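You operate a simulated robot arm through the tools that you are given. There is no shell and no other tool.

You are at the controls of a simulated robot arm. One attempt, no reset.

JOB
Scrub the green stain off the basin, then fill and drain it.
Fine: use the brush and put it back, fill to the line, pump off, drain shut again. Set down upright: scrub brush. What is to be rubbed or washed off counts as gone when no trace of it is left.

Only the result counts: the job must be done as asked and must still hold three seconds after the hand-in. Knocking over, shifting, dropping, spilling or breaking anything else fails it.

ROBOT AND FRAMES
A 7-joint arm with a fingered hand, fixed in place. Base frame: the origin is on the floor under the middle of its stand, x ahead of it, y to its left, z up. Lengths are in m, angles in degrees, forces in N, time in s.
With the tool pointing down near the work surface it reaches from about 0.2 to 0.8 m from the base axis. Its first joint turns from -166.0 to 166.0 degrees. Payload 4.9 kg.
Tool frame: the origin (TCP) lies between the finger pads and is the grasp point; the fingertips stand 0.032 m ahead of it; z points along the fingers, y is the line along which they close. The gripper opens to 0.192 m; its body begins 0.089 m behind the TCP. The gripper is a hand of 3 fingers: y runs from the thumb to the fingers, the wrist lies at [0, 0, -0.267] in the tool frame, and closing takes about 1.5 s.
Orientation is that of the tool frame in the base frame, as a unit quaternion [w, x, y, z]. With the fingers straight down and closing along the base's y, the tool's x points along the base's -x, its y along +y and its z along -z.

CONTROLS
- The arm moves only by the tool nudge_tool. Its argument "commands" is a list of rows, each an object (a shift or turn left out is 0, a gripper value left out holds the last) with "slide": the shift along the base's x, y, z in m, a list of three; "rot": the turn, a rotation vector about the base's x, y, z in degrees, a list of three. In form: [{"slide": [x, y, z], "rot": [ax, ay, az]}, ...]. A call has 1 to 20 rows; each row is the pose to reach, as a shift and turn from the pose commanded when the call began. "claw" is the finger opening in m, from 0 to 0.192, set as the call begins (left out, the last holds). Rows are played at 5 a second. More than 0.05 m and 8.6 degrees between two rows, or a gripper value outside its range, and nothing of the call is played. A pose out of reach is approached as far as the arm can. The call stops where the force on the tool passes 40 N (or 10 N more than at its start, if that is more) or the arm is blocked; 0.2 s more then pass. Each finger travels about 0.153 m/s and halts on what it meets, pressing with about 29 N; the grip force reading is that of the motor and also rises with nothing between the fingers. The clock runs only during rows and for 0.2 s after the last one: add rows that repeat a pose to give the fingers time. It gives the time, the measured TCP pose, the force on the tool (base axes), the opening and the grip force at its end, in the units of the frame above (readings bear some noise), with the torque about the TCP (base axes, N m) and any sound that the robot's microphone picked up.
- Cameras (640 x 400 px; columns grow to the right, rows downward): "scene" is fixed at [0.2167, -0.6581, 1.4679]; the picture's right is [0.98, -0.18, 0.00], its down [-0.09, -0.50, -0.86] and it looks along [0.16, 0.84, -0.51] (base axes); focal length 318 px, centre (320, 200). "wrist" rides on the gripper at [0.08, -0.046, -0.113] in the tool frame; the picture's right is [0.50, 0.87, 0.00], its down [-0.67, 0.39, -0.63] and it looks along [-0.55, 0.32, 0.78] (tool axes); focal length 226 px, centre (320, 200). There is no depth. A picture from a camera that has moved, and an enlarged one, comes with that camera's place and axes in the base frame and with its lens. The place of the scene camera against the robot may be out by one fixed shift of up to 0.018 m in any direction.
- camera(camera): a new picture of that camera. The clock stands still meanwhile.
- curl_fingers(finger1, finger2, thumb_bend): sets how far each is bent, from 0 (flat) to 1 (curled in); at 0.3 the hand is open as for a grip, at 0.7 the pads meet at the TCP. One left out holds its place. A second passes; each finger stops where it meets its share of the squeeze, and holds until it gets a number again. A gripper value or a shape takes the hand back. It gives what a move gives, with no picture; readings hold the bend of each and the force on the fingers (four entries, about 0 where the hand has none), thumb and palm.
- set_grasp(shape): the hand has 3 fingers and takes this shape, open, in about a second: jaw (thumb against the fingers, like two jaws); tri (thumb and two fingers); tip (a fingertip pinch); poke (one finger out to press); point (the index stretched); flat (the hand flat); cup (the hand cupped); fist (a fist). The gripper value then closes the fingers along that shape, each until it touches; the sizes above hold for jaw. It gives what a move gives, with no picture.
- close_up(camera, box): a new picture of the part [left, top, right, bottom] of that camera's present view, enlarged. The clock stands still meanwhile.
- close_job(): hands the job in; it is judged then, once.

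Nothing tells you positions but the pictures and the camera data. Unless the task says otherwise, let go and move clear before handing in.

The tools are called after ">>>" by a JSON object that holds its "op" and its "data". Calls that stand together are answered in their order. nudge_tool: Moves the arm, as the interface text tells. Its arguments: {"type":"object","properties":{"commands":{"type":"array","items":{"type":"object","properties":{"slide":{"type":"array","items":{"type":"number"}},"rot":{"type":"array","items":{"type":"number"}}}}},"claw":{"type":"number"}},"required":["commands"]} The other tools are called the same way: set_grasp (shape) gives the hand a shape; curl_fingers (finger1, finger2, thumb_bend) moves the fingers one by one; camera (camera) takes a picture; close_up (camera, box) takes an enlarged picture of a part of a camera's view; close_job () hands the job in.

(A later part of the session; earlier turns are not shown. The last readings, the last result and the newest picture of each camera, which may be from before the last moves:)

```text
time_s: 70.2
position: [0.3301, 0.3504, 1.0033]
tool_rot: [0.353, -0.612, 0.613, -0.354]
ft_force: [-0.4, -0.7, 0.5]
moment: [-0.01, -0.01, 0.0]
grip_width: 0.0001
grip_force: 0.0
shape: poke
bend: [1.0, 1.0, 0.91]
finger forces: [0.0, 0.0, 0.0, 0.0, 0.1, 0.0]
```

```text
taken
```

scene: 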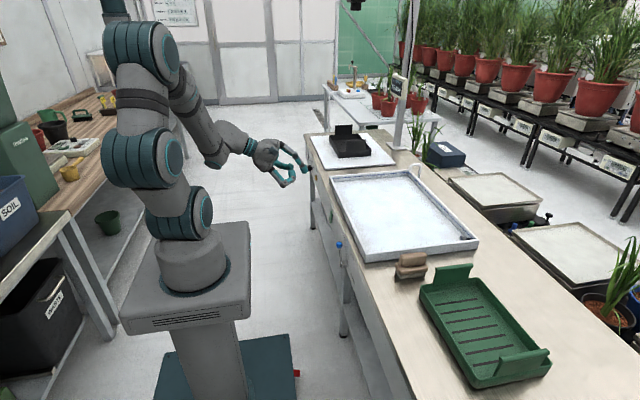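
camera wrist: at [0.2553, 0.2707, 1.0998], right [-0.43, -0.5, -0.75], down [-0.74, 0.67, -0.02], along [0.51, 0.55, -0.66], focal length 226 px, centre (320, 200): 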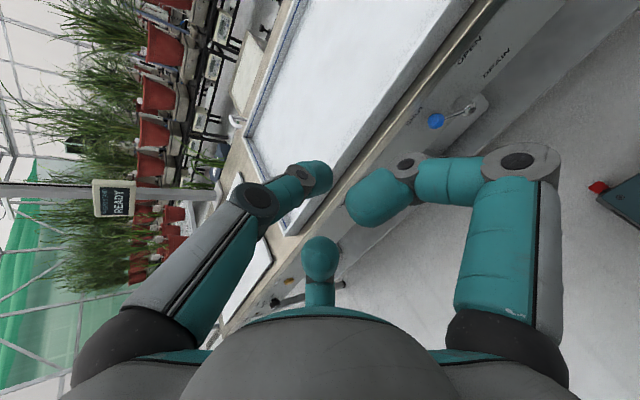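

>>> {"op": "close_up", "data": {"camera": "scene", "box": [220, 110, 340, 210]}}

>>> {"op": "close_up", "data": {"camera": "wrist", "box": [200, 100, 560, 340]}}

```text
4.00 times, centred on (280, 160) of scene
camera zoom: at [0.2167, -0.6581, 1.4679], right [0.98, -0.18, 0.0], down [-0.09, -0.5, -0.86], along [0.16, 0.84, -0.51], focal length 1270 px, centre (480, 360)
```

zoom: 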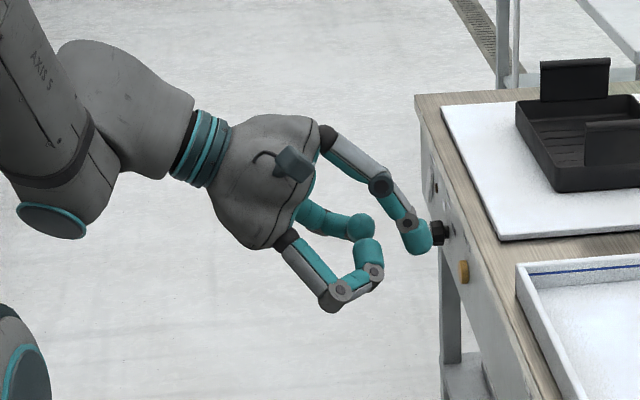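

```text
1.67 times, centred on (380, 220) of wrist
camera zoom: at [0.2553, 0.2707, 1.0998], right [-0.43, -0.5, -0.75], down [-0.74, 0.67, -0.02], along [0.51, 0.55, -0.66], focal length 377 px, centre (220, 167)
```

zoom: 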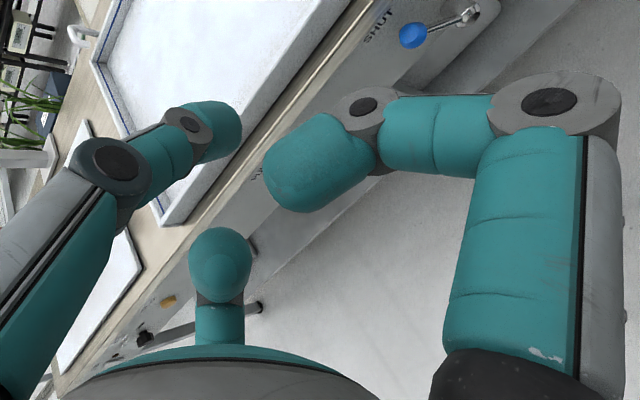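

>>> {"op": "set_grasp", "data": {"shape": "point"}}

>>> {"op": "close_up", "data": {"camera": "scene", "box": [220, 110, 340, 210]}}

>>> {"op": "camera", "data": {"camera": "wrist"}}

```text
time_s: 71.1
position: [0.3295, 0.3506, 1.0044]
tool_rot: [-0.353, 0.613, -0.613, 0.354]
ft_force: [0.1, -0.1, 0.6]
moment: [-0.03, -0.04, 0.01]
grip_width: 0.1846
grip_force: 0.0
shape: point
bend: [0.7, 1.0, 0.78]
finger forces: [0.0, 0.1, 0.1, 0.0, 0.1, 0.0]
```

```text
4.00 times, centred on (280, 160) of scene
camera zoom: at [0.2167, -0.6581, 1.4679], right [0.98, -0.18, 0.0], down [-0.09, -0.5, -0.86], along [0.16, 0.84, -0.51], focal length 1270 px, centre (480, 360)
```

zoom: 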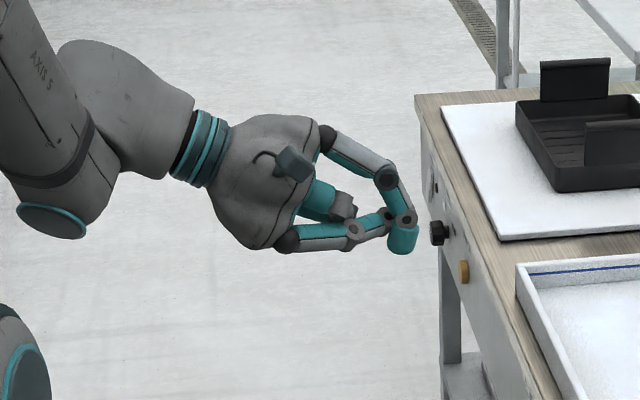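

```text
taken
camera wrist: at [0.2554, 0.2707, 1.0998], right [-0.43, -0.5, -0.75], down [-0.74, 0.67, -0.02], along [0.51, 0.55, -0.66], focal length 226 px, centre (320, 200)
```

wrist: 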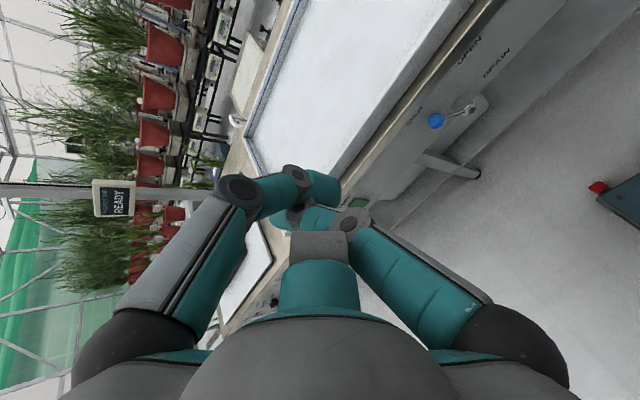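

>>> {"op": "close_up", "data": {"camera": "scene", "box": [318, 200, 348, 225]}}

>>> {"op": "close_up", "data": {"camera": "scene", "box": [325, 235, 355, 275]}}

>>> {"op": "close_up", "data": {"camera": "wrist", "box": [390, 20, 530, 140]}}

```text
16.00 times, centred on (333, 212) of scene
camera zoom: at [0.2167, -0.6581, 1.4679], right [0.98, -0.18, 0.0], down [-0.09, -0.5, -0.86], along [0.16, 0.84, -0.51], focal length 5080 px, centre (112, 0)
```

zoom: 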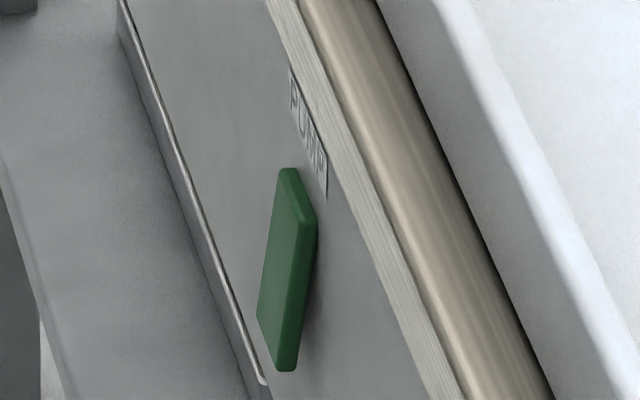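

```text
10.00 times, centred on (340, 255) of scene
camera zoom: at [0.2167, -0.6581, 1.4679], right [0.98, -0.18, 0.0], down [-0.09, -0.5, -0.86], along [0.16, 0.84, -0.51], focal length 3175 px, centre (120, -350)
```

zoom: 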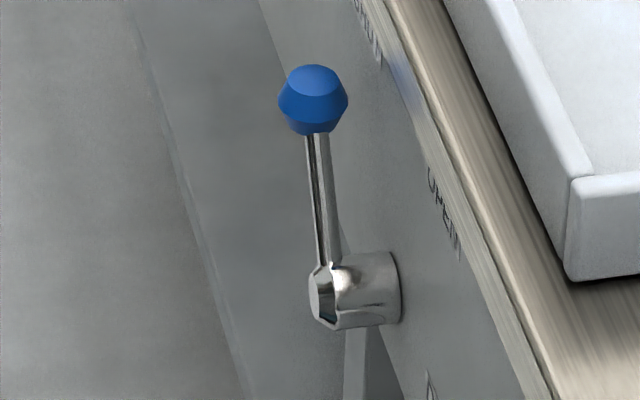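

```text
3.33 times, centred on (460, 80) of wrist
camera zoom: at [0.2554, 0.2707, 1.0998], right [-0.43, -0.5, -0.75], down [-0.74, 0.67, -0.02], along [0.51, 0.55, -0.66], focal length 754 px, centre (-147, 600)
```

zoom: 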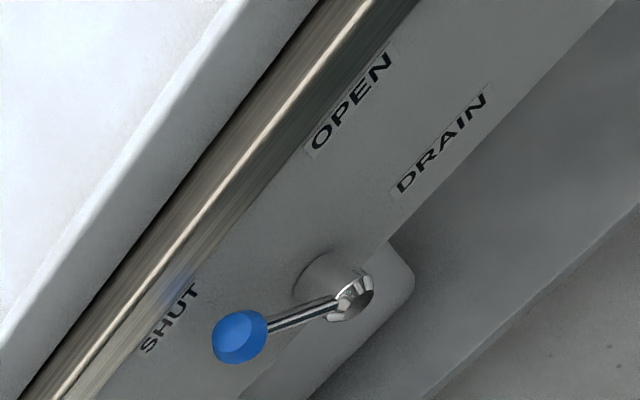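

The pump switch is a rocker at about (0.494, 0.532, 0.661), with its bottom edge sticking out. Pressing the bottom should turn it on and the top off. I'll use the poke shape and move in front of the panel.

>>> {"op": "set_grasp", "data": {"shape": "poke"}}

>>> {"op": "nudge_tool", "data": {"commands": [{"slide": [0, 0.02, -0.03], "rot": [0, -2, 0]}, {"slide": [0, 0.04, -0.06], "rot": [0, -4, 0]}, {"slide": [0, 0.06, -0.095], "rot": [0, -6, 0]}, {"slide": [0, 0.08, -0.13], "rot": [0, -8, 0]}, {"slide": [0.005, 0.1, -0.165], "rot": [0, -10, 0]}, {"slide": [0.01, 0.12, -0.2], "rot": [0, -12, 0]}, {"slide": [0.02, 0.14, -0.235], "rot": [0, -14, 0]}, {"slide": [0.03, 0.155, -0.27], "rot": [0, -16, 0]}, {"slide": [0.04, 0.17, -0.305], "rot": [0, -18, 0]}, {"slide": [0.05, 0.182, -0.343], "rot": [0, -20, 0]}, {"slide": [0.05, 0.182, -0.343], "rot": [0, -20, 0]}]}}

>>> {"op": "camera", "data": {"camera": "wrist"}}

>>> {"op": "camera", "data": {"camera": "scene"}}

```text
time_s: 72.0
position: [0.3296, 0.3497, 1.0045]
tool_rot: [0.354, -0.612, 0.613, -0.353]
ft_force: [0.0, 0.0, 0.1]
moment: [-0.03, -0.02, 0.02]
grip_width: 0.0002
grip_force: 0.0
shape: poke
bend: [1.0, 1.0, 0.91]
finger forces: [0.0, 0.0, 0.0, 0.0, 0.1, 0.0]
```

```text
time_s: 74.4
position: [0.3794, 0.5349, 0.6586]
tool_rot: [0.454, -0.541, 0.542, -0.455]
ft_force: [-0.2, -0.7, 0.2]
moment: [0.0, 0.03, 0.03]
grip_width: 0.0
grip_force: 0.1
shape: poke
bend: [1.0, 1.0, 0.91]
finger forces: [0.0, 0.0, 0.0, 0.1, 0.0, 0.0]
```

```text
taken
camera wrist: at [0.2757, 0.4545, 0.7232], right [-0.15, -0.5, -0.85], down [-0.69, 0.67, -0.27], along [0.71, 0.55, -0.45], focal length 226 px, centre (320, 200)
```

wrist: 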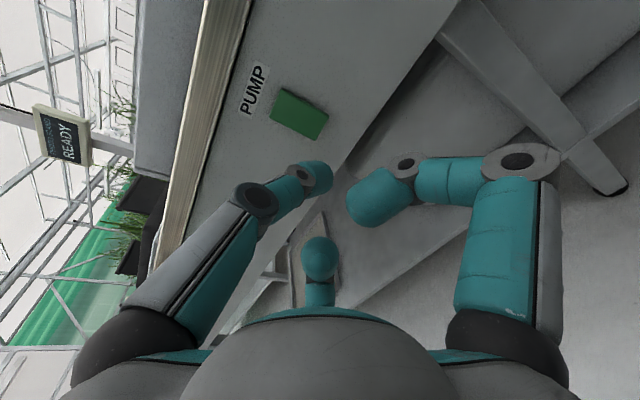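

```text
taken
```

scene: 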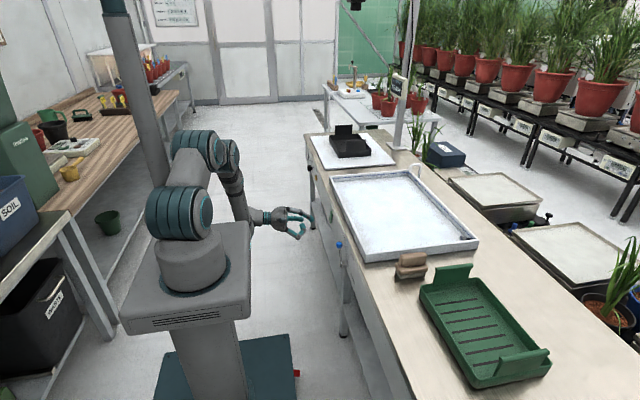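

>>> {"op": "close_up", "data": {"camera": "wrist", "box": [230, 50, 390, 250]}}

>>> {"op": "close_up", "data": {"camera": "scene", "box": [230, 180, 350, 270]}}

```text
2.00 times, centred on (310, 150) of wrist
camera zoom: at [0.2757, 0.4545, 0.7232], right [-0.15, -0.5, -0.85], down [-0.69, 0.67, -0.27], along [0.71, 0.55, -0.45], focal length 452 px, centre (340, 300)
```

zoom: 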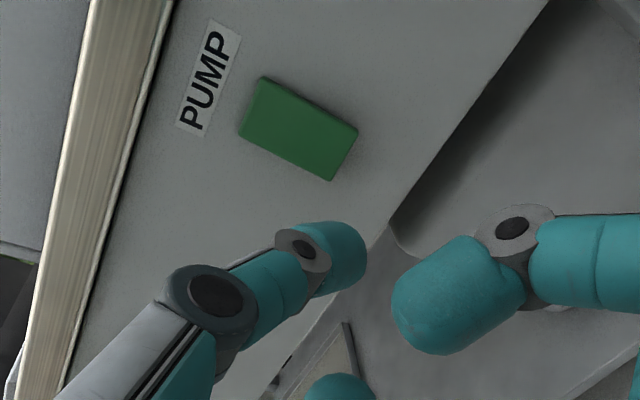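

```text
4.44 times, centred on (290, 225) of scene
camera zoom: at [0.2167, -0.6581, 1.4679], right [0.98, -0.18, 0.0], down [-0.09, -0.5, -0.86], along [0.16, 0.84, -0.51], focal length 1411 px, centre (453, 89)
```

zoom: 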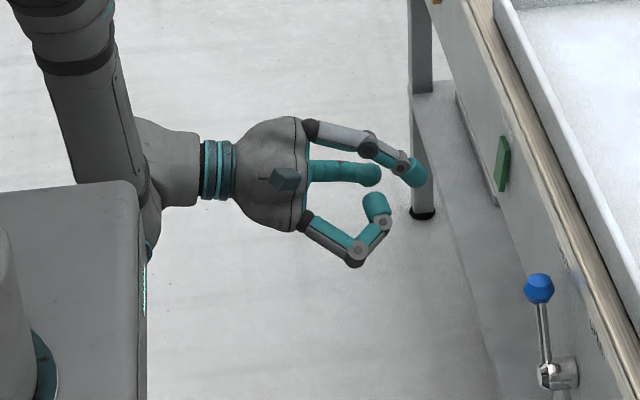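

The poke digit's tip leads the hand by about 0.033 m, near (0.40, 0.533, 0.653). I'll approach the lower half of the rocker.

>>> {"op": "nudge_tool", "data": {"commands": [{"slide": [0.02, -0.001, -0.003]}, {"slide": [0.04, -0.002, -0.007]}, {"slide": [0.055, -0.003, -0.01]}, {"slide": [0.062, -0.003, -0.01]}, {"slide": [0.062, -0.003, -0.01]}]}}

>>> {"op": "close_up", "data": {"camera": "wrist", "box": [230, 50, 390, 250]}}

>>> {"op": "close_up", "data": {"camera": "scene", "box": [290, 195, 350, 240]}}

```text
time_s: 75.6
position: [0.4405, 0.5306, 0.6517]
tool_rot: [-0.455, 0.542, -0.542, 0.454]
ft_force: [-0.4, 0.5, 0.3]
moment: [0.01, 0.03, 0.02]
grip_width: 0.0
grip_force: 0.0
shape: poke
bend: [1.0, 1.0, 0.91]
finger forces: [0.1, 0.0, 0.0, 0.0, 0.1, 0.0]
```

```text
2.00 times, centred on (310, 150) of wrist
camera zoom: at [0.3377, 0.4517, 0.7155], right [-0.15, -0.5, -0.85], down [-0.69, 0.67, -0.27], along [0.71, 0.55, -0.45], focal length 452 px, centre (340, 300)
```

zoom: 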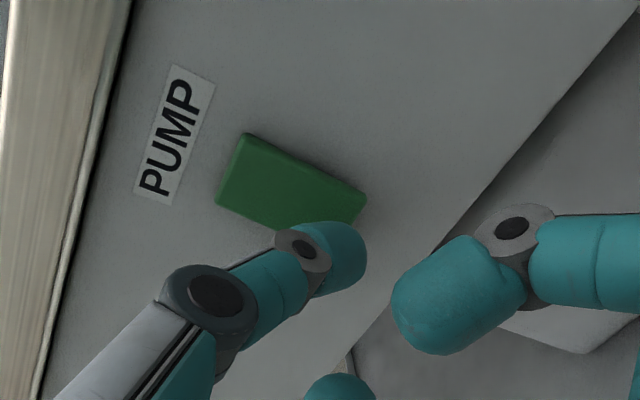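

```text
8.89 times, centred on (320, 218) of scene
camera zoom: at [0.2167, -0.6581, 1.4679], right [0.98, -0.18, 0.0], down [-0.09, -0.5, -0.86], along [0.16, 0.84, -0.51], focal length 2822 px, centre (320, 44)
```

zoom: 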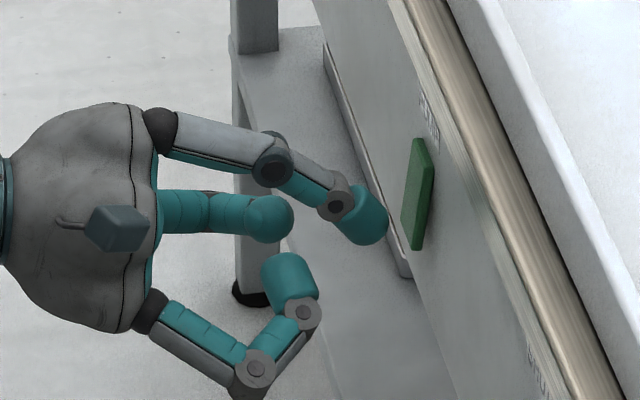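

The tip is about 8 mm from the lower part of the plate. I'll press in small steps.

>>> {"op": "nudge_tool", "data": {"commands": [{"slide": [0.004, 0, 0]}, {"slide": [0.008, 0, 0]}, {"slide": [0.011, 0, 0]}]}}

>>> {"op": "close_up", "data": {"camera": "scene", "box": [290, 195, 350, 240]}}

```text
time_s: 76.4
position: [0.4519, 0.5314, 0.6501]
tool_rot: [-0.455, 0.543, -0.541, 0.454]
ft_force: [-0.8, 0.0, -0.3]
moment: [0.0, -0.01, 0.01]
grip_width: 0.0
grip_force: 0.0
shape: poke
bend: [1.0, 1.0, 0.91]
finger forces: [0.1, 0.0, 0.0, 0.0, 0.4, 0.1]
```

```text
8.89 times, centred on (320, 218) of scene
camera zoom: at [0.2167, -0.6581, 1.4679], right [0.98, -0.18, 0.0], down [-0.09, -0.5, -0.86], along [0.16, 0.84, -0.51], focal length 2822 px, centre (320, 44)
```

zoom: 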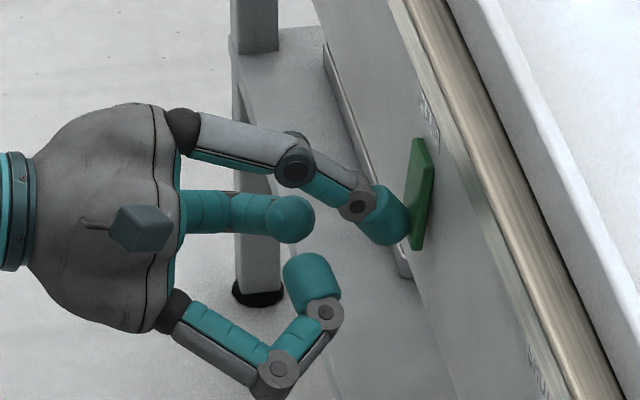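

>>> {"op": "nudge_tool", "data": {"commands": [{"slide": [0.003, 0, 0]}, {"slide": [0.006, 0, 0]}]}}

>>> {"op": "close_up", "data": {"camera": "scene", "box": [290, 195, 350, 240]}}

```text
time_s: 77.0
position: [0.4564, 0.53, 0.6515]
tool_rot: [-0.454, 0.542, -0.541, 0.456]
ft_force: [-1.8, -0.5, 0.6]
moment: [-0.03, 0.0, -0.01]
grip_width: 0.0
grip_force: 0.1
shape: poke
bend: [1.0, 1.0, 0.91]
finger forces: [0.1, 0.0, 0.0, 0.0, 2.3, 0.1]
```

```text
8.89 times, centred on (320, 218) of scene
camera zoom: at [0.2167, -0.6581, 1.4679], right [0.98, -0.18, 0.0], down [-0.09, -0.5, -0.86], along [0.16, 0.84, -0.51], focal length 2822 px, centre (320, 44)
```

zoom: 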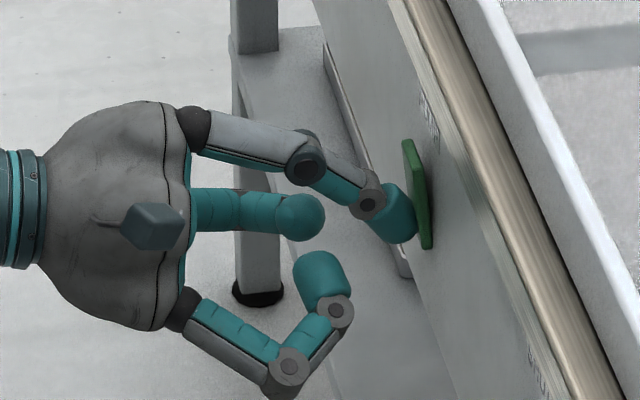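

The rocker has flipped, with its top now sticking out, and the basin surface looks different. I'll check the water.

>>> {"op": "camera", "data": {"camera": "scene"}}

>>> {"op": "close_up", "data": {"camera": "scene", "box": [320, 150, 490, 270]}}

```text
taken
```

scene: 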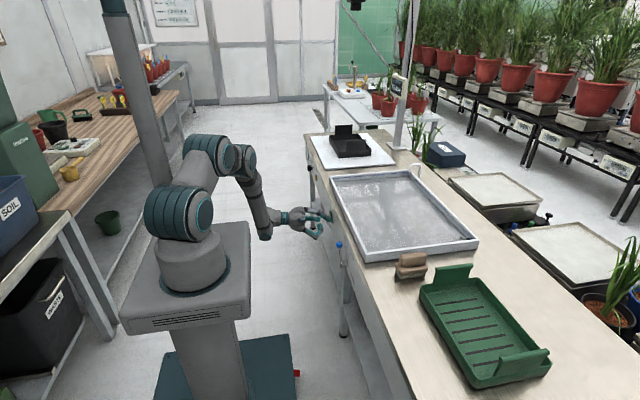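

```text
3.33 times, centred on (405, 210) of scene
camera zoom: at [0.2167, -0.6581, 1.4679], right [0.98, -0.18, 0.0], down [-0.09, -0.5, -0.86], along [0.16, 0.84, -0.51], focal length 1058 px, centre (37, 167)
```

zoom: 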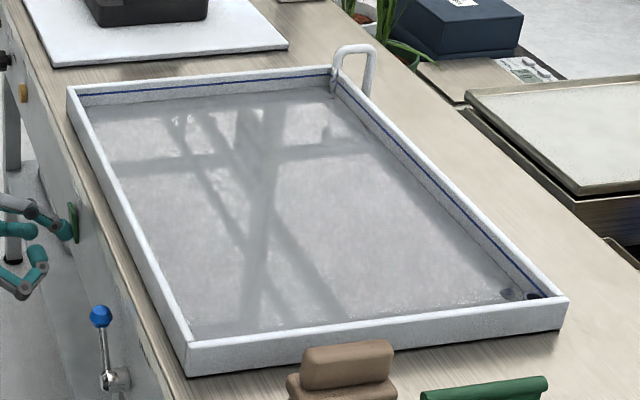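

The pump is running and water is coming in. I'll back off and raise the tip in front of the upper half of the rocker, ready to switch off.

>>> {"op": "nudge_tool", "data": {"commands": [{"slide": [-0.02, 0, 0]}, {"slide": [-0.022, 0, 0.02]}, {"slide": [-0.022, 0, 0.034]}]}}

>>> {"op": "close_up", "data": {"camera": "scene", "box": [320, 150, 490, 270]}}

>>> {"op": "close_up", "data": {"camera": "scene", "box": [290, 195, 350, 240]}}

>>> {"op": "close_up", "data": {"camera": "scene", "box": [430, 210, 490, 255]}}

```text
time_s: 77.8
position: [0.4349, 0.528, 0.6863]
tool_rot: [0.454, -0.542, 0.542, -0.454]
ft_force: [-0.1, 0.5, -0.6]
moment: [-0.02, -0.05, 0.02]
grip_width: 0.0
grip_force: 0.0
shape: poke
bend: [1.0, 1.0, 0.91]
finger forces: [0.0, 0.0, 0.0, 0.1, 0.0, 0.0]
```

```text
3.33 times, centred on (405, 210) of scene
camera zoom: at [0.2167, -0.6581, 1.4679], right [0.98, -0.18, 0.0], down [-0.09, -0.5, -0.86], along [0.16, 0.84, -0.51], focal length 1058 px, centre (37, 167)
```

zoom: 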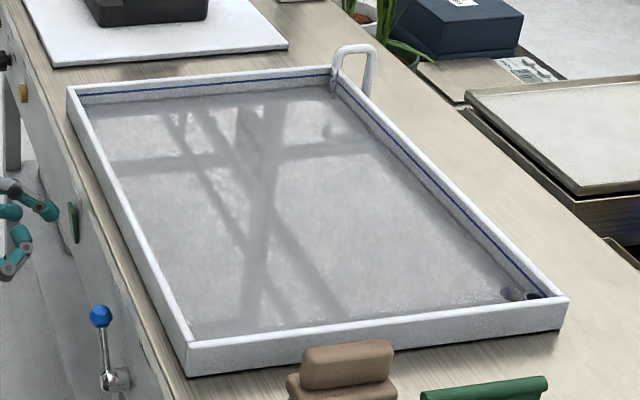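

```text
8.89 times, centred on (320, 218) of scene
camera zoom: at [0.2167, -0.6581, 1.4679], right [0.98, -0.18, 0.0], down [-0.09, -0.5, -0.86], along [0.16, 0.84, -0.51], focal length 2822 px, centre (320, 44)
```

zoom: 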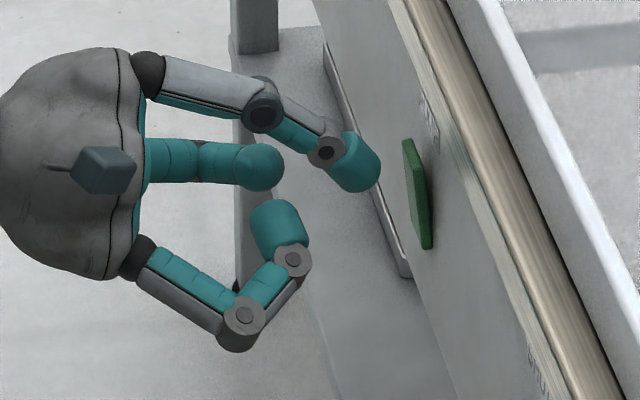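

```text
8.89 times, centred on (460, 232) of scene
camera zoom: at [0.2167, -0.6581, 1.4679], right [0.98, -0.18, 0.0], down [-0.09, -0.5, -0.86], along [0.16, 0.84, -0.51], focal length 2822 px, centre (-924, -89)
```

zoom: 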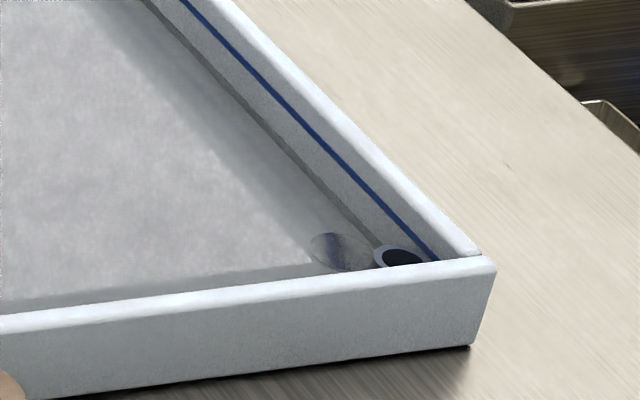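

Pump on, level still low. I'll bring the tip closer and let one second pass to gauge how fast it fills.

>>> {"op": "nudge_tool", "data": {"commands": [{"slide": [0.004, 0.002, 0]}, {"slide": [0.004, 0.002, 0]}, {"slide": [0.004, 0.002, 0]}, {"slide": [0.004, 0.002, 0]}, {"slide": [0.004, 0.002, 0]}]}}

>>> {"op": "close_up", "data": {"camera": "scene", "box": [390, 160, 440, 200]}}

>>> {"op": "close_up", "data": {"camera": "scene", "box": [430, 210, 490, 255]}}

```text
time_s: 79.0
position: [0.4405, 0.5319, 0.6856]
tool_rot: [-0.455, 0.542, -0.541, 0.455]
ft_force: [-1.1, -0.2, 1.0]
moment: [0.04, -0.01, -0.02]
grip_width: 0.0003
grip_force: 0.1
shape: poke
bend: [1.0, 1.0, 0.91]
finger forces: [0.1, 0.1, 0.1, 0.0, 0.0, 0.1]
```

```text
10.00 times, centred on (415, 180) of scene
camera zoom: at [0.2167, -0.6581, 1.4679], right [0.98, -0.18, 0.0], down [-0.09, -0.5, -0.86], along [0.16, 0.84, -0.51], focal length 3175 px, centre (-630, 400)
```

zoom: 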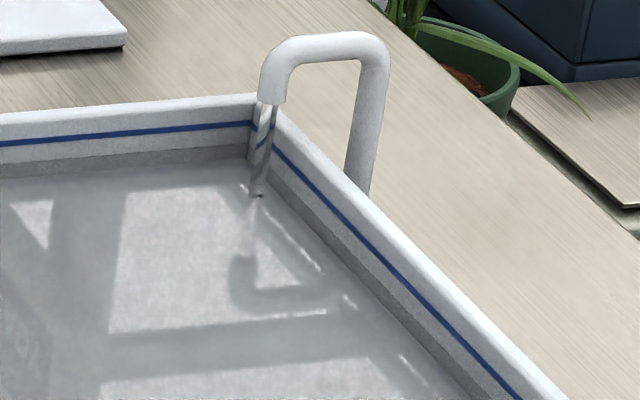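

```text
8.89 times, centred on (460, 232) of scene
camera zoom: at [0.2167, -0.6581, 1.4679], right [0.98, -0.18, 0.0], down [-0.09, -0.5, -0.86], along [0.16, 0.84, -0.51], focal length 2822 px, centre (-924, -89)
```

zoom: 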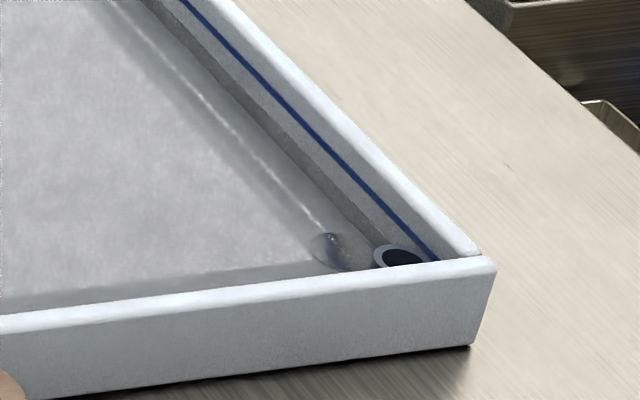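

The faucet corner makes a good gauge, with the waterline still below the blue line. I'll wait another second.

>>> {"op": "nudge_tool", "data": {"commands": [{"slide": [0, 0, 0]}, {"slide": [0, 0, 0]}, {"slide": [0, 0, 0]}, {"slide": [0, 0, 0]}]}}

>>> {"op": "close_up", "data": {"camera": "scene", "box": [390, 160, 440, 200]}}

>>> {"op": "close_up", "data": {"camera": "scene", "box": [430, 210, 490, 255]}}

```text
time_s: 80.0
position: [0.4404, 0.5313, 0.685]
tool_rot: [-0.455, 0.542, -0.541, 0.455]
ft_force: [0.4, -0.1, 0.5]
moment: [0.02, -0.03, 0.01]
grip_width: 0.0
grip_force: 0.0
shape: poke
bend: [1.0, 1.0, 0.91]
finger forces: [0.0, 0.1, 0.1, 0.1, 0.0, 0.0]
```

```text
10.00 times, centred on (415, 180) of scene
camera zoom: at [0.2167, -0.6581, 1.4679], right [0.98, -0.18, 0.0], down [-0.09, -0.5, -0.86], along [0.16, 0.84, -0.51], focal length 3175 px, centre (-630, 400)
```

zoom: 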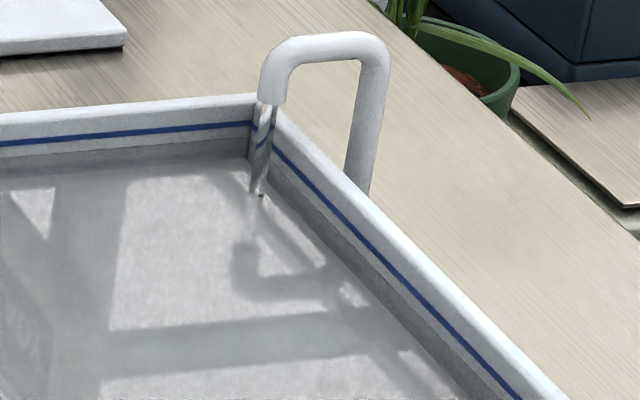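

```text
8.89 times, centred on (460, 232) of scene
camera zoom: at [0.2167, -0.6581, 1.4679], right [0.98, -0.18, 0.0], down [-0.09, -0.5, -0.86], along [0.16, 0.84, -0.51], focal length 2822 px, centre (-924, -89)
```

zoom: 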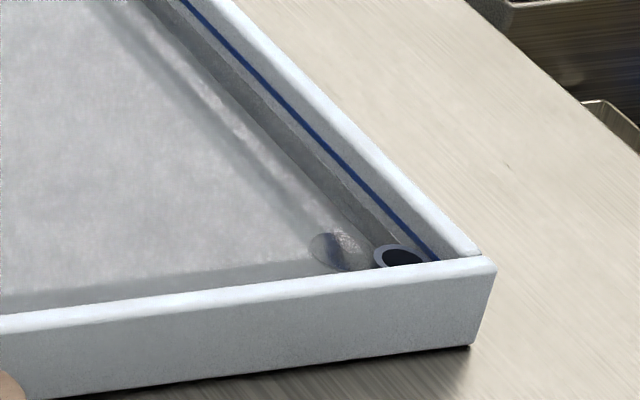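

>>> {"op": "close_up", "data": {"camera": "scene", "box": [396, 168, 416, 182]}}

```text
16.00 times, centred on (406, 175) of scene
camera zoom: at [0.2167, -0.6581, 1.4679], right [0.98, -0.18, 0.0], down [-0.09, -0.5, -0.86], along [0.16, 0.84, -0.51], focal length 5080 px, centre (-1056, 600)
```

zoom: 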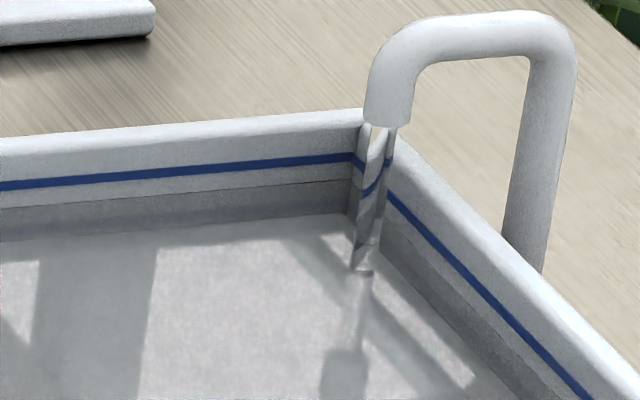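

>>> {"op": "nudge_tool", "data": {"commands": [{"slide": [0, 0, 0]}, {"slide": [0, 0, 0]}]}}

>>> {"op": "close_up", "data": {"camera": "scene", "box": [396, 168, 416, 182]}}

```text
time_s: 80.6
position: [0.4393, 0.5326, 0.6853]
tool_rot: [-0.455, 0.542, -0.541, 0.454]
ft_force: [-0.3, 0.3, 0.2]
moment: [0.0, 0.0, -0.03]
grip_width: 0.0
grip_force: 0.1
shape: poke
bend: [1.0, 1.0, 0.91]
finger forces: [0.0, 0.0, 0.1, 0.1, 0.1, 0.0]
```

```text
16.00 times, centred on (406, 175) of scene
camera zoom: at [0.2167, -0.6581, 1.4679], right [0.98, -0.18, 0.0], down [-0.09, -0.5, -0.86], along [0.16, 0.84, -0.51], focal length 5080 px, centre (-1056, 600)
```

zoom: 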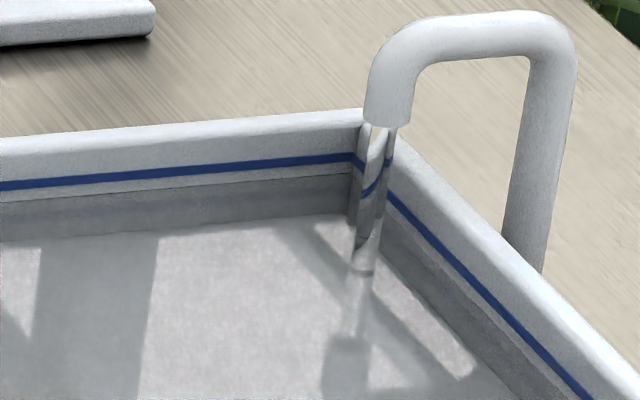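

The waterline is about 11 px below the line's centre and rising at about 12 px/s. I'll press the top of the rocker now so it flips in about 0.8 s.

>>> {"op": "nudge_tool", "data": {"commands": [{"slide": [0.006, 0, 0]}, {"slide": [0.01, 0, 0]}, {"slide": [0.0145, 0, 0]}, {"slide": [0.019, 0, 0]}]}}

>>> {"op": "close_up", "data": {"camera": "scene", "box": [396, 168, 416, 182]}}

>>> {"op": "close_up", "data": {"camera": "scene", "box": [290, 195, 350, 240]}}

```text
time_s: 81.6
position: [0.4582, 0.5316, 0.6853]
tool_rot: [-0.456, 0.542, -0.54, 0.454]
ft_force: [-29.5, -7.4, 11.5]
moment: [-0.06, -0.07, -0.31]
grip_width: 0.0
grip_force: 0.1
shape: poke
bend: [1.0, 1.0, 0.92]
finger forces: [0.0, 0.0, 0.0, 0.0, 30.3, 0.0]
```

```text
16.00 times, centred on (406, 175) of scene
camera zoom: at [0.2167, -0.6581, 1.4679], right [0.98, -0.18, 0.0], down [-0.09, -0.5, -0.86], along [0.16, 0.84, -0.51], focal length 5080 px, centre (-1056, 600)
```

zoom: 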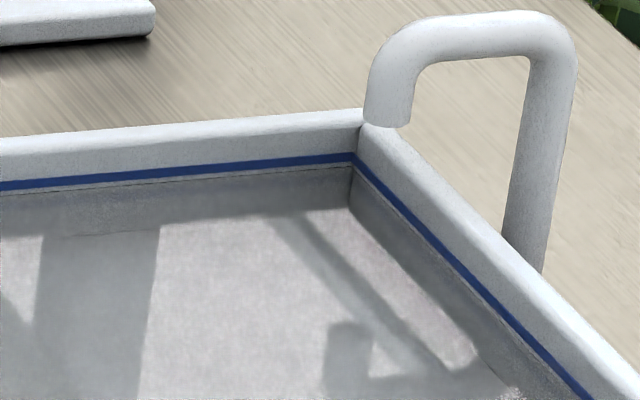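

```text
8.89 times, centred on (320, 218) of scene
camera zoom: at [0.2167, -0.6581, 1.4679], right [0.98, -0.18, 0.0], down [-0.09, -0.5, -0.86], along [0.16, 0.84, -0.51], focal length 2822 px, centre (320, 44)
```

zoom: 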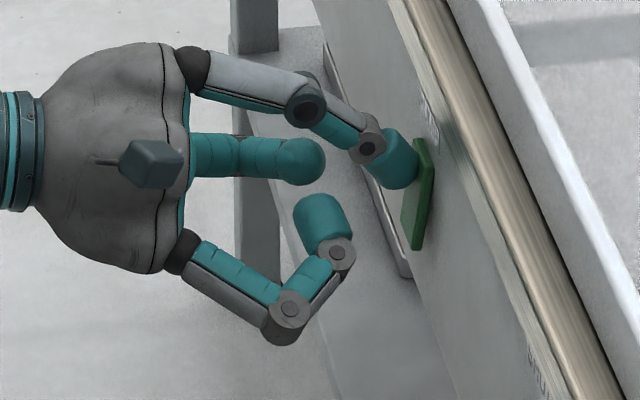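

The pump is off and the flow has stopped. I'll check closely whether the level sits at the line.

>>> {"op": "close_up", "data": {"camera": "scene", "box": [455, 225, 475, 240]}}

>>> {"op": "close_up", "data": {"camera": "scene", "box": [370, 166, 390, 182]}}

>>> {"op": "close_up", "data": {"camera": "scene", "box": [425, 185, 445, 200]}}

```text
16.00 times, centred on (465, 232) of scene
camera zoom: at [0.2167, -0.6581, 1.4679], right [0.98, -0.18, 0.0], down [-0.09, -0.5, -0.86], along [0.16, 0.84, -0.51], focal length 5080 px, centre (-2000, -320)
```

zoom: 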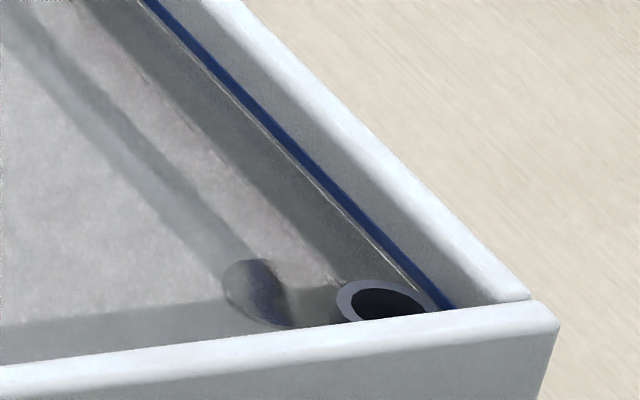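

```text
16.00 times, centred on (380, 174) of scene
camera zoom: at [0.2167, -0.6581, 1.4679], right [0.98, -0.18, 0.0], down [-0.09, -0.5, -0.86], along [0.16, 0.84, -0.51], focal length 5080 px, centre (-640, 616)
```

zoom: 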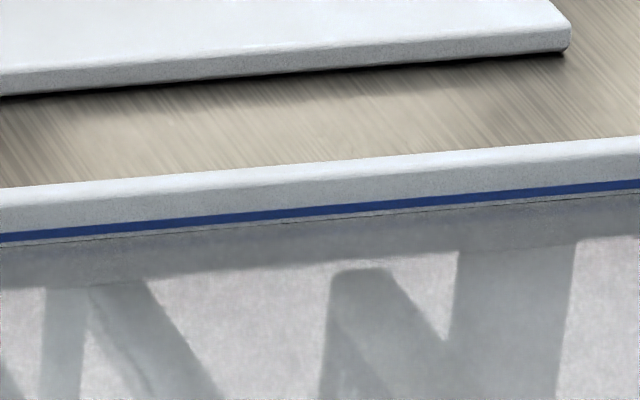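

```text
16.00 times, centred on (435, 192) of scene
camera zoom: at [0.2167, -0.6581, 1.4679], right [0.98, -0.18, 0.0], down [-0.09, -0.5, -0.86], along [0.16, 0.84, -0.51], focal length 5080 px, centre (-1520, 320)
```

zoom: 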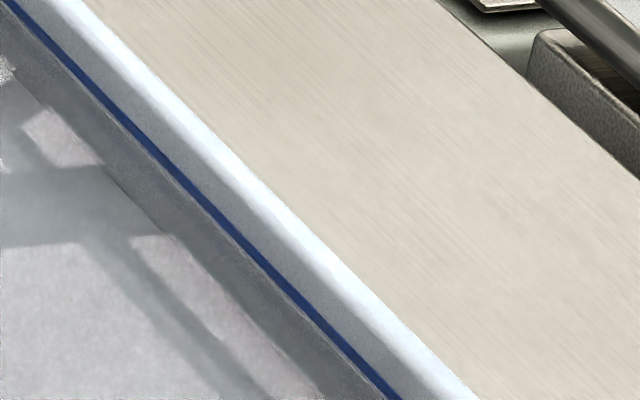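

The level is just under the stripe, about 1 mm below its lower edge. A short pump pulse of about 0.6 s should bring it onto the line, so first I'll reposition in front of the rocker's lower half.

>>> {"op": "nudge_tool", "data": {"commands": [{"slide": [-0.022, 0, 0]}, {"slide": [-0.024, 0, -0.02]}, {"slide": [-0.02, 0, -0.0345]}, {"slide": [-0.012, 0, -0.0345]}, {"slide": [-0.012, 0, -0.0345]}]}}

>>> {"op": "close_up", "data": {"camera": "scene", "box": [290, 195, 350, 240]}}

>>> {"op": "close_up", "data": {"camera": "scene", "box": [396, 168, 416, 182]}}

```text
time_s: 82.8
position: [0.4465, 0.5317, 0.6498]
tool_rot: [-0.455, 0.541, -0.541, 0.455]
ft_force: [-0.3, -0.7, 0.5]
moment: [-0.01, -0.02, -0.02]
grip_width: 0.0
grip_force: 0.1
shape: poke
bend: [1.0, 1.0, 0.91]
finger forces: [0.0, 0.0, 0.0, 0.0, 0.1, 0.0]
```

```text
8.89 times, centred on (320, 218) of scene
camera zoom: at [0.2167, -0.6581, 1.4679], right [0.98, -0.18, 0.0], down [-0.09, -0.5, -0.86], along [0.16, 0.84, -0.51], focal length 2822 px, centre (320, 44)
```

zoom: 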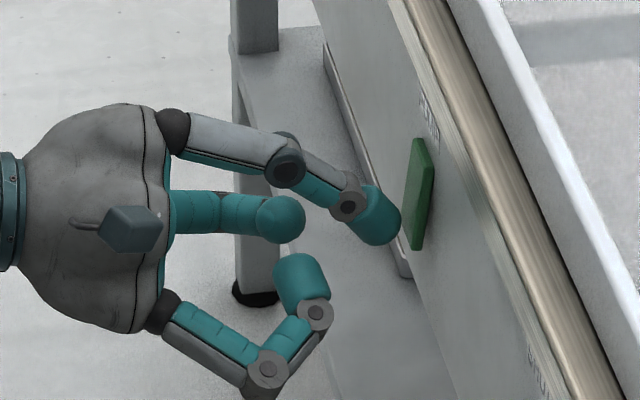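

```text
16.00 times, centred on (406, 175) of scene
camera zoom: at [0.2167, -0.6581, 1.4679], right [0.98, -0.18, 0.0], down [-0.09, -0.5, -0.86], along [0.16, 0.84, -0.51], focal length 5080 px, centre (-1056, 600)
```

zoom: 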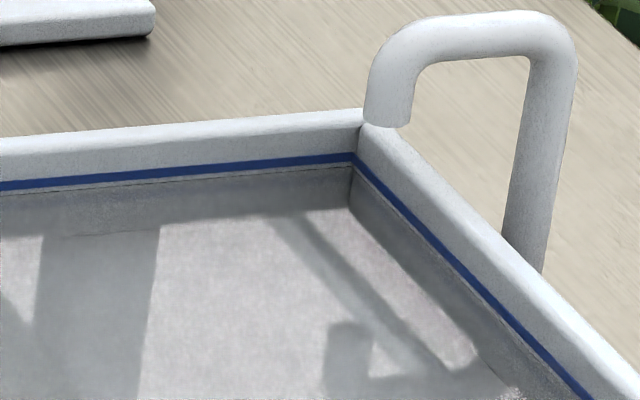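

The level is stable, about 3 mm below the stripe's centre. I'll do one quick cycle in a single call: press the bottom for on, retreat and rise, then press the top for off, giving about 0.9 s of pumping.

>>> {"op": "nudge_tool", "data": {"commands": [{"slide": [0.0115, 0, 0]}, {"slide": [0.0115, 0, 0]}, {"slide": [-0.002, 0, 0.017]}, {"slide": [-0.001, 0, 0.0345]}, {"slide": [0.0055, 0, 0.0345]}, {"slide": [0.0115, 0, 0.0345]}]}}

>>> {"op": "close_up", "data": {"camera": "scene", "box": [396, 168, 416, 182]}}

>>> {"op": "close_up", "data": {"camera": "scene", "box": [290, 195, 350, 240]}}

```text
time_s: 84.2
position: [0.4566, 0.5317, 0.6844]
tool_rot: [-0.455, 0.542, -0.541, 0.454]
ft_force: [-15.8, -3.4, 7.0]
moment: [-0.03, -0.1, -0.09]
grip_width: 0.0001
grip_force: 0.0
shape: poke
bend: [1.0, 1.0, 0.91]
finger forces: [0.0, 0.0, 0.0, 0.0, 15.4, 0.0]
```

```text
16.00 times, centred on (406, 175) of scene
camera zoom: at [0.2167, -0.6581, 1.4679], right [0.98, -0.18, 0.0], down [-0.09, -0.5, -0.86], along [0.16, 0.84, -0.51], focal length 5080 px, centre (-1056, 600)
```

zoom: 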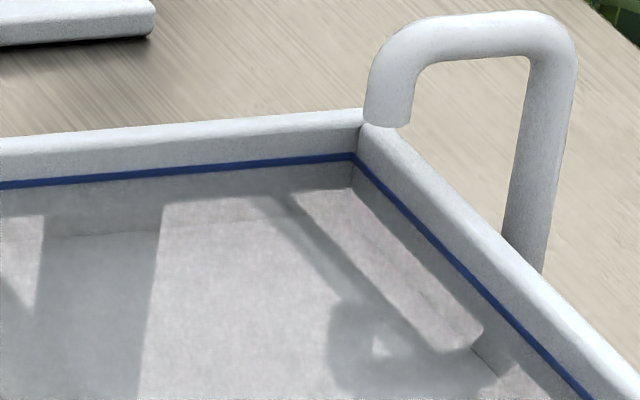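

```text
8.89 times, centred on (320, 218) of scene
camera zoom: at [0.2167, -0.6581, 1.4679], right [0.98, -0.18, 0.0], down [-0.09, -0.5, -0.86], along [0.16, 0.84, -0.51], focal length 2822 px, centre (320, 44)
```

zoom: 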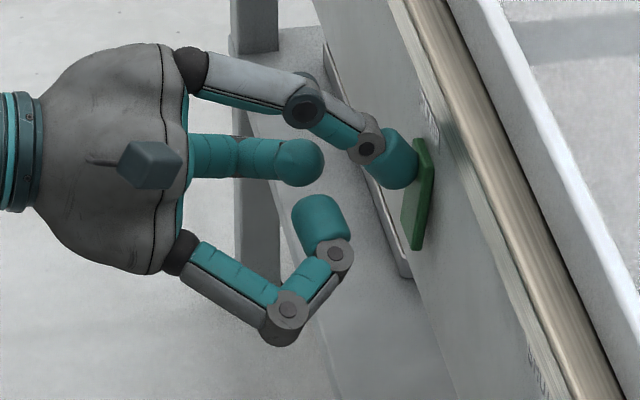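

The water is now on the blue stripe and the pump is off. Next is the drain lever: I'll move the poke digit to the +y side of the blue ball at about (0.472, 0.293, 0.69).

>>> {"op": "nudge_tool", "data": {"commands": [{"slide": [-0.03, 0, 0]}, {"slide": [-0.06, -0.03, 0.003]}, {"slide": [-0.06, -0.075, 0.008]}, {"slide": [-0.06, -0.12, 0.008]}, {"slide": [-0.06, -0.16, 0.008]}, {"slide": [-0.06, -0.182, 0.008]}, {"slide": [-0.04, -0.182, 0.008]}, {"slide": [-0.04, -0.182, 0.008]}]}}

>>> {"op": "camera", "data": {"camera": "wrist"}}

>>> {"op": "close_up", "data": {"camera": "scene", "box": [290, 220, 370, 280]}}

>>> {"op": "close_up", "data": {"camera": "scene", "box": [320, 150, 490, 270]}}

```text
time_s: 86.0
position: [0.4204, 0.3487, 0.6927]
tool_rot: [0.455, -0.542, 0.542, -0.454]
ft_force: [0.3, 0.1, -0.3]
moment: [0.0, 0.0, 0.01]
grip_width: 0.0002
grip_force: 0.1
shape: poke
bend: [1.0, 1.0, 0.91]
finger forces: [0.0, 0.0, 0.0, 0.1, 0.0, 0.1]
```

```text
taken
camera wrist: at [0.3165, 0.2693, 0.757], right [-0.15, -0.5, -0.85], down [-0.69, 0.67, -0.27], along [0.71, 0.55, -0.45], focal length 226 px, centre (320, 200)
```

wrist: 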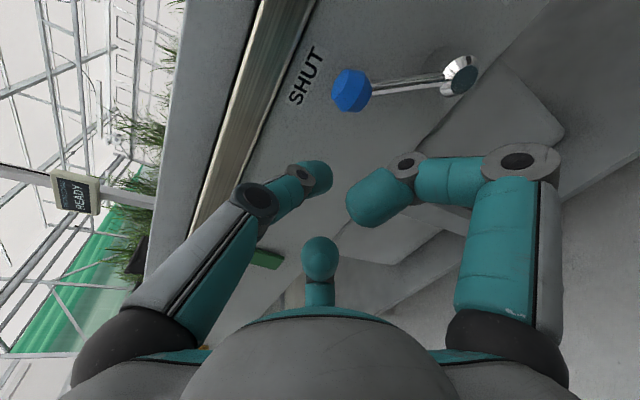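

```text
6.67 times, centred on (330, 250) of scene
camera zoom: at [0.2167, -0.6581, 1.4679], right [0.98, -0.18, 0.0], down [-0.09, -0.5, -0.86], along [0.16, 0.84, -0.51], focal length 2117 px, centre (253, -133)
```

zoom: 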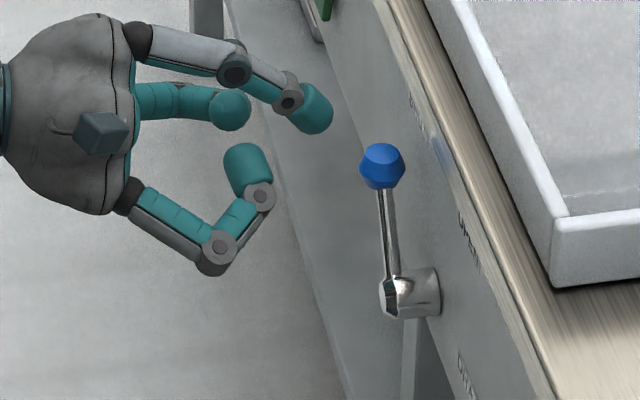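

```text
3.33 times, centred on (405, 210) of scene
camera zoom: at [0.2167, -0.6581, 1.4679], right [0.98, -0.18, 0.0], down [-0.09, -0.5, -0.86], along [0.16, 0.84, -0.51], focal length 1058 px, centre (37, 167)
```

zoom: 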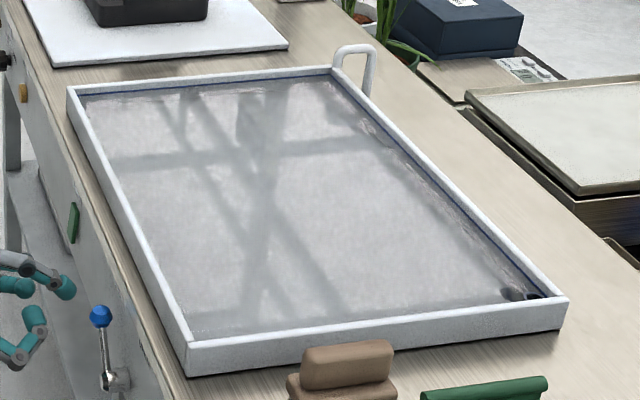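

>>> {"op": "nudge_tool", "data": {"commands": [{"slide": [0.016, 0, 0]}, {"slide": [0.031, 0, 0]}, {"slide": [0.031, -0.01, 0]}, {"slide": [0.031, -0.018, 0]}]}}

>>> {"op": "close_up", "data": {"camera": "scene", "box": [290, 220, 370, 280]}}

>>> {"op": "close_up", "data": {"camera": "wrist", "box": [230, 50, 490, 250]}}

>>> {"op": "close_up", "data": {"camera": "scene", "box": [396, 168, 416, 182]}}

```text
time_s: 87.0
position: [0.4494, 0.3316, 0.6931]
tool_rot: [-0.455, 0.542, -0.541, 0.455]
ft_force: [0.2, -0.2, -0.5]
moment: [-0.02, 0.0, 0.03]
grip_width: 0.0
grip_force: 0.1
shape: poke
bend: [1.0, 1.0, 0.91]
finger forces: [0.0, 0.1, 0.0, 0.1, 0.1, 0.0]
```

```text
6.67 times, centred on (330, 250) of scene
camera zoom: at [0.2167, -0.6581, 1.4679], right [0.98, -0.18, 0.0], down [-0.09, -0.5, -0.86], along [0.16, 0.84, -0.51], focal length 2117 px, centre (253, -133)
```

zoom: 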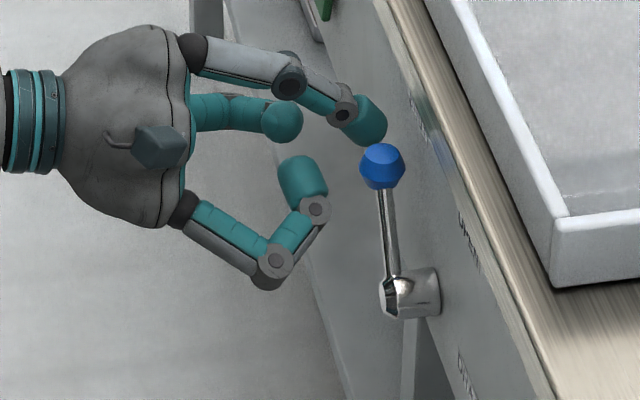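

```text
2.00 times, centred on (360, 150) of wrist
camera zoom: at [0.3458, 0.2521, 0.7567], right [-0.15, -0.5, -0.85], down [-0.69, 0.67, -0.27], along [0.71, 0.55, -0.45], focal length 452 px, centre (240, 300)
```

zoom: 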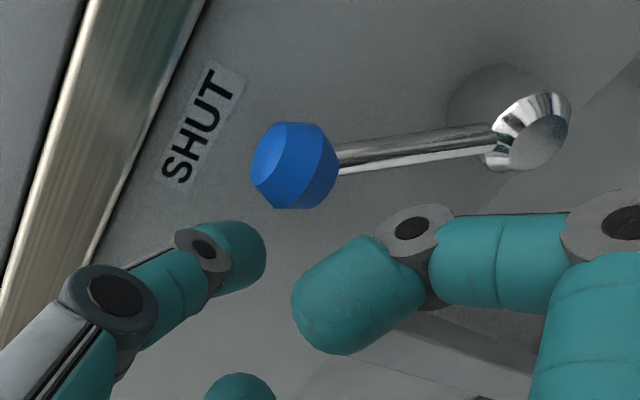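

```text
16.00 times, centred on (406, 175) of scene
camera zoom: at [0.2167, -0.6581, 1.4679], right [0.98, -0.18, 0.0], down [-0.09, -0.5, -0.86], along [0.16, 0.84, -0.51], focal length 5080 px, centre (-1056, 600)
```

zoom: 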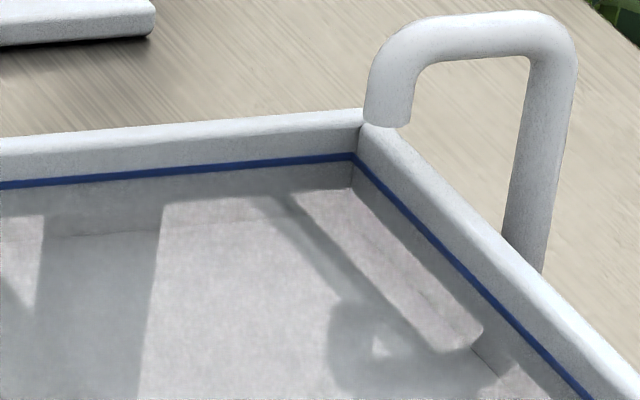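

The digit is beside the ball. I'll sweep it toward -y to swing the lever to OPEN.

>>> {"op": "nudge_tool", "data": {"commands": [{"slide": [0, -0.012, 0.001]}, {"slide": [0, -0.024, 0.003]}, {"slide": [0, -0.036, 0.005]}, {"slide": [0, -0.048, 0.006]}, {"slide": [0, -0.06, 0.005]}, {"slide": [0, -0.072, 0.003]}, {"slide": [0, -0.08, 0.001]}]}}

>>> {"op": "close_up", "data": {"camera": "scene", "box": [290, 220, 370, 280]}}

>>> {"op": "close_up", "data": {"camera": "scene", "box": [396, 168, 416, 182]}}

```text
time_s: 88.6
position: [0.4489, 0.2512, 0.6942]
tool_rot: [-0.454, 0.542, -0.541, 0.455]
ft_force: [1.0, 0.0, -0.7]
moment: [0.0, -0.02, -0.01]
grip_width: 0.0001
grip_force: 0.1
shape: poke
bend: [1.0, 1.0, 0.91]
finger forces: [0.0, 0.1, 0.0, 0.0, 0.0, 0.0]
```

```text
6.67 times, centred on (330, 250) of scene
camera zoom: at [0.2167, -0.6581, 1.4679], right [0.98, -0.18, 0.0], down [-0.09, -0.5, -0.86], along [0.16, 0.84, -0.51], focal length 2117 px, centre (253, -133)
```

zoom: 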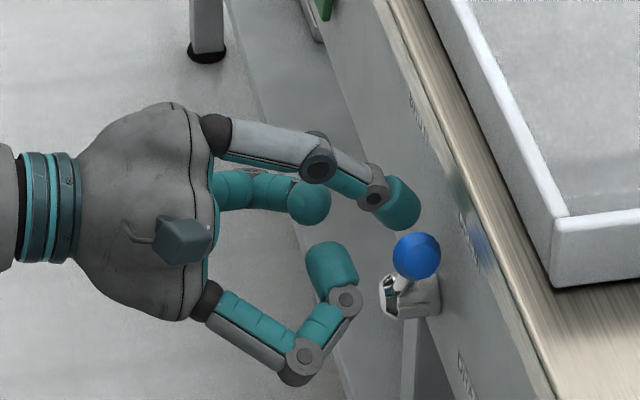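

```text
16.00 times, centred on (406, 175) of scene
camera zoom: at [0.2167, -0.6581, 1.4679], right [0.98, -0.18, 0.0], down [-0.09, -0.5, -0.86], along [0.16, 0.84, -0.51], focal length 5080 px, centre (-1056, 600)
```

zoom: 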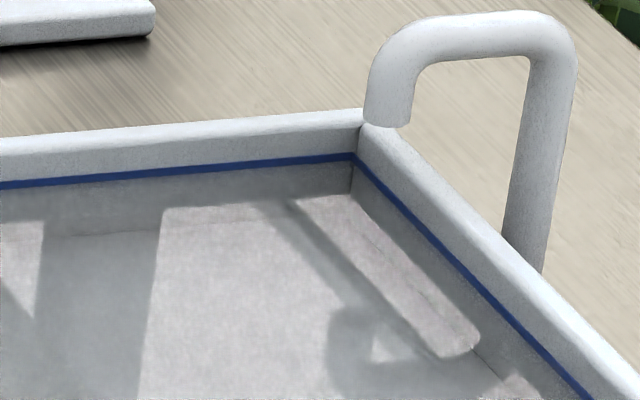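

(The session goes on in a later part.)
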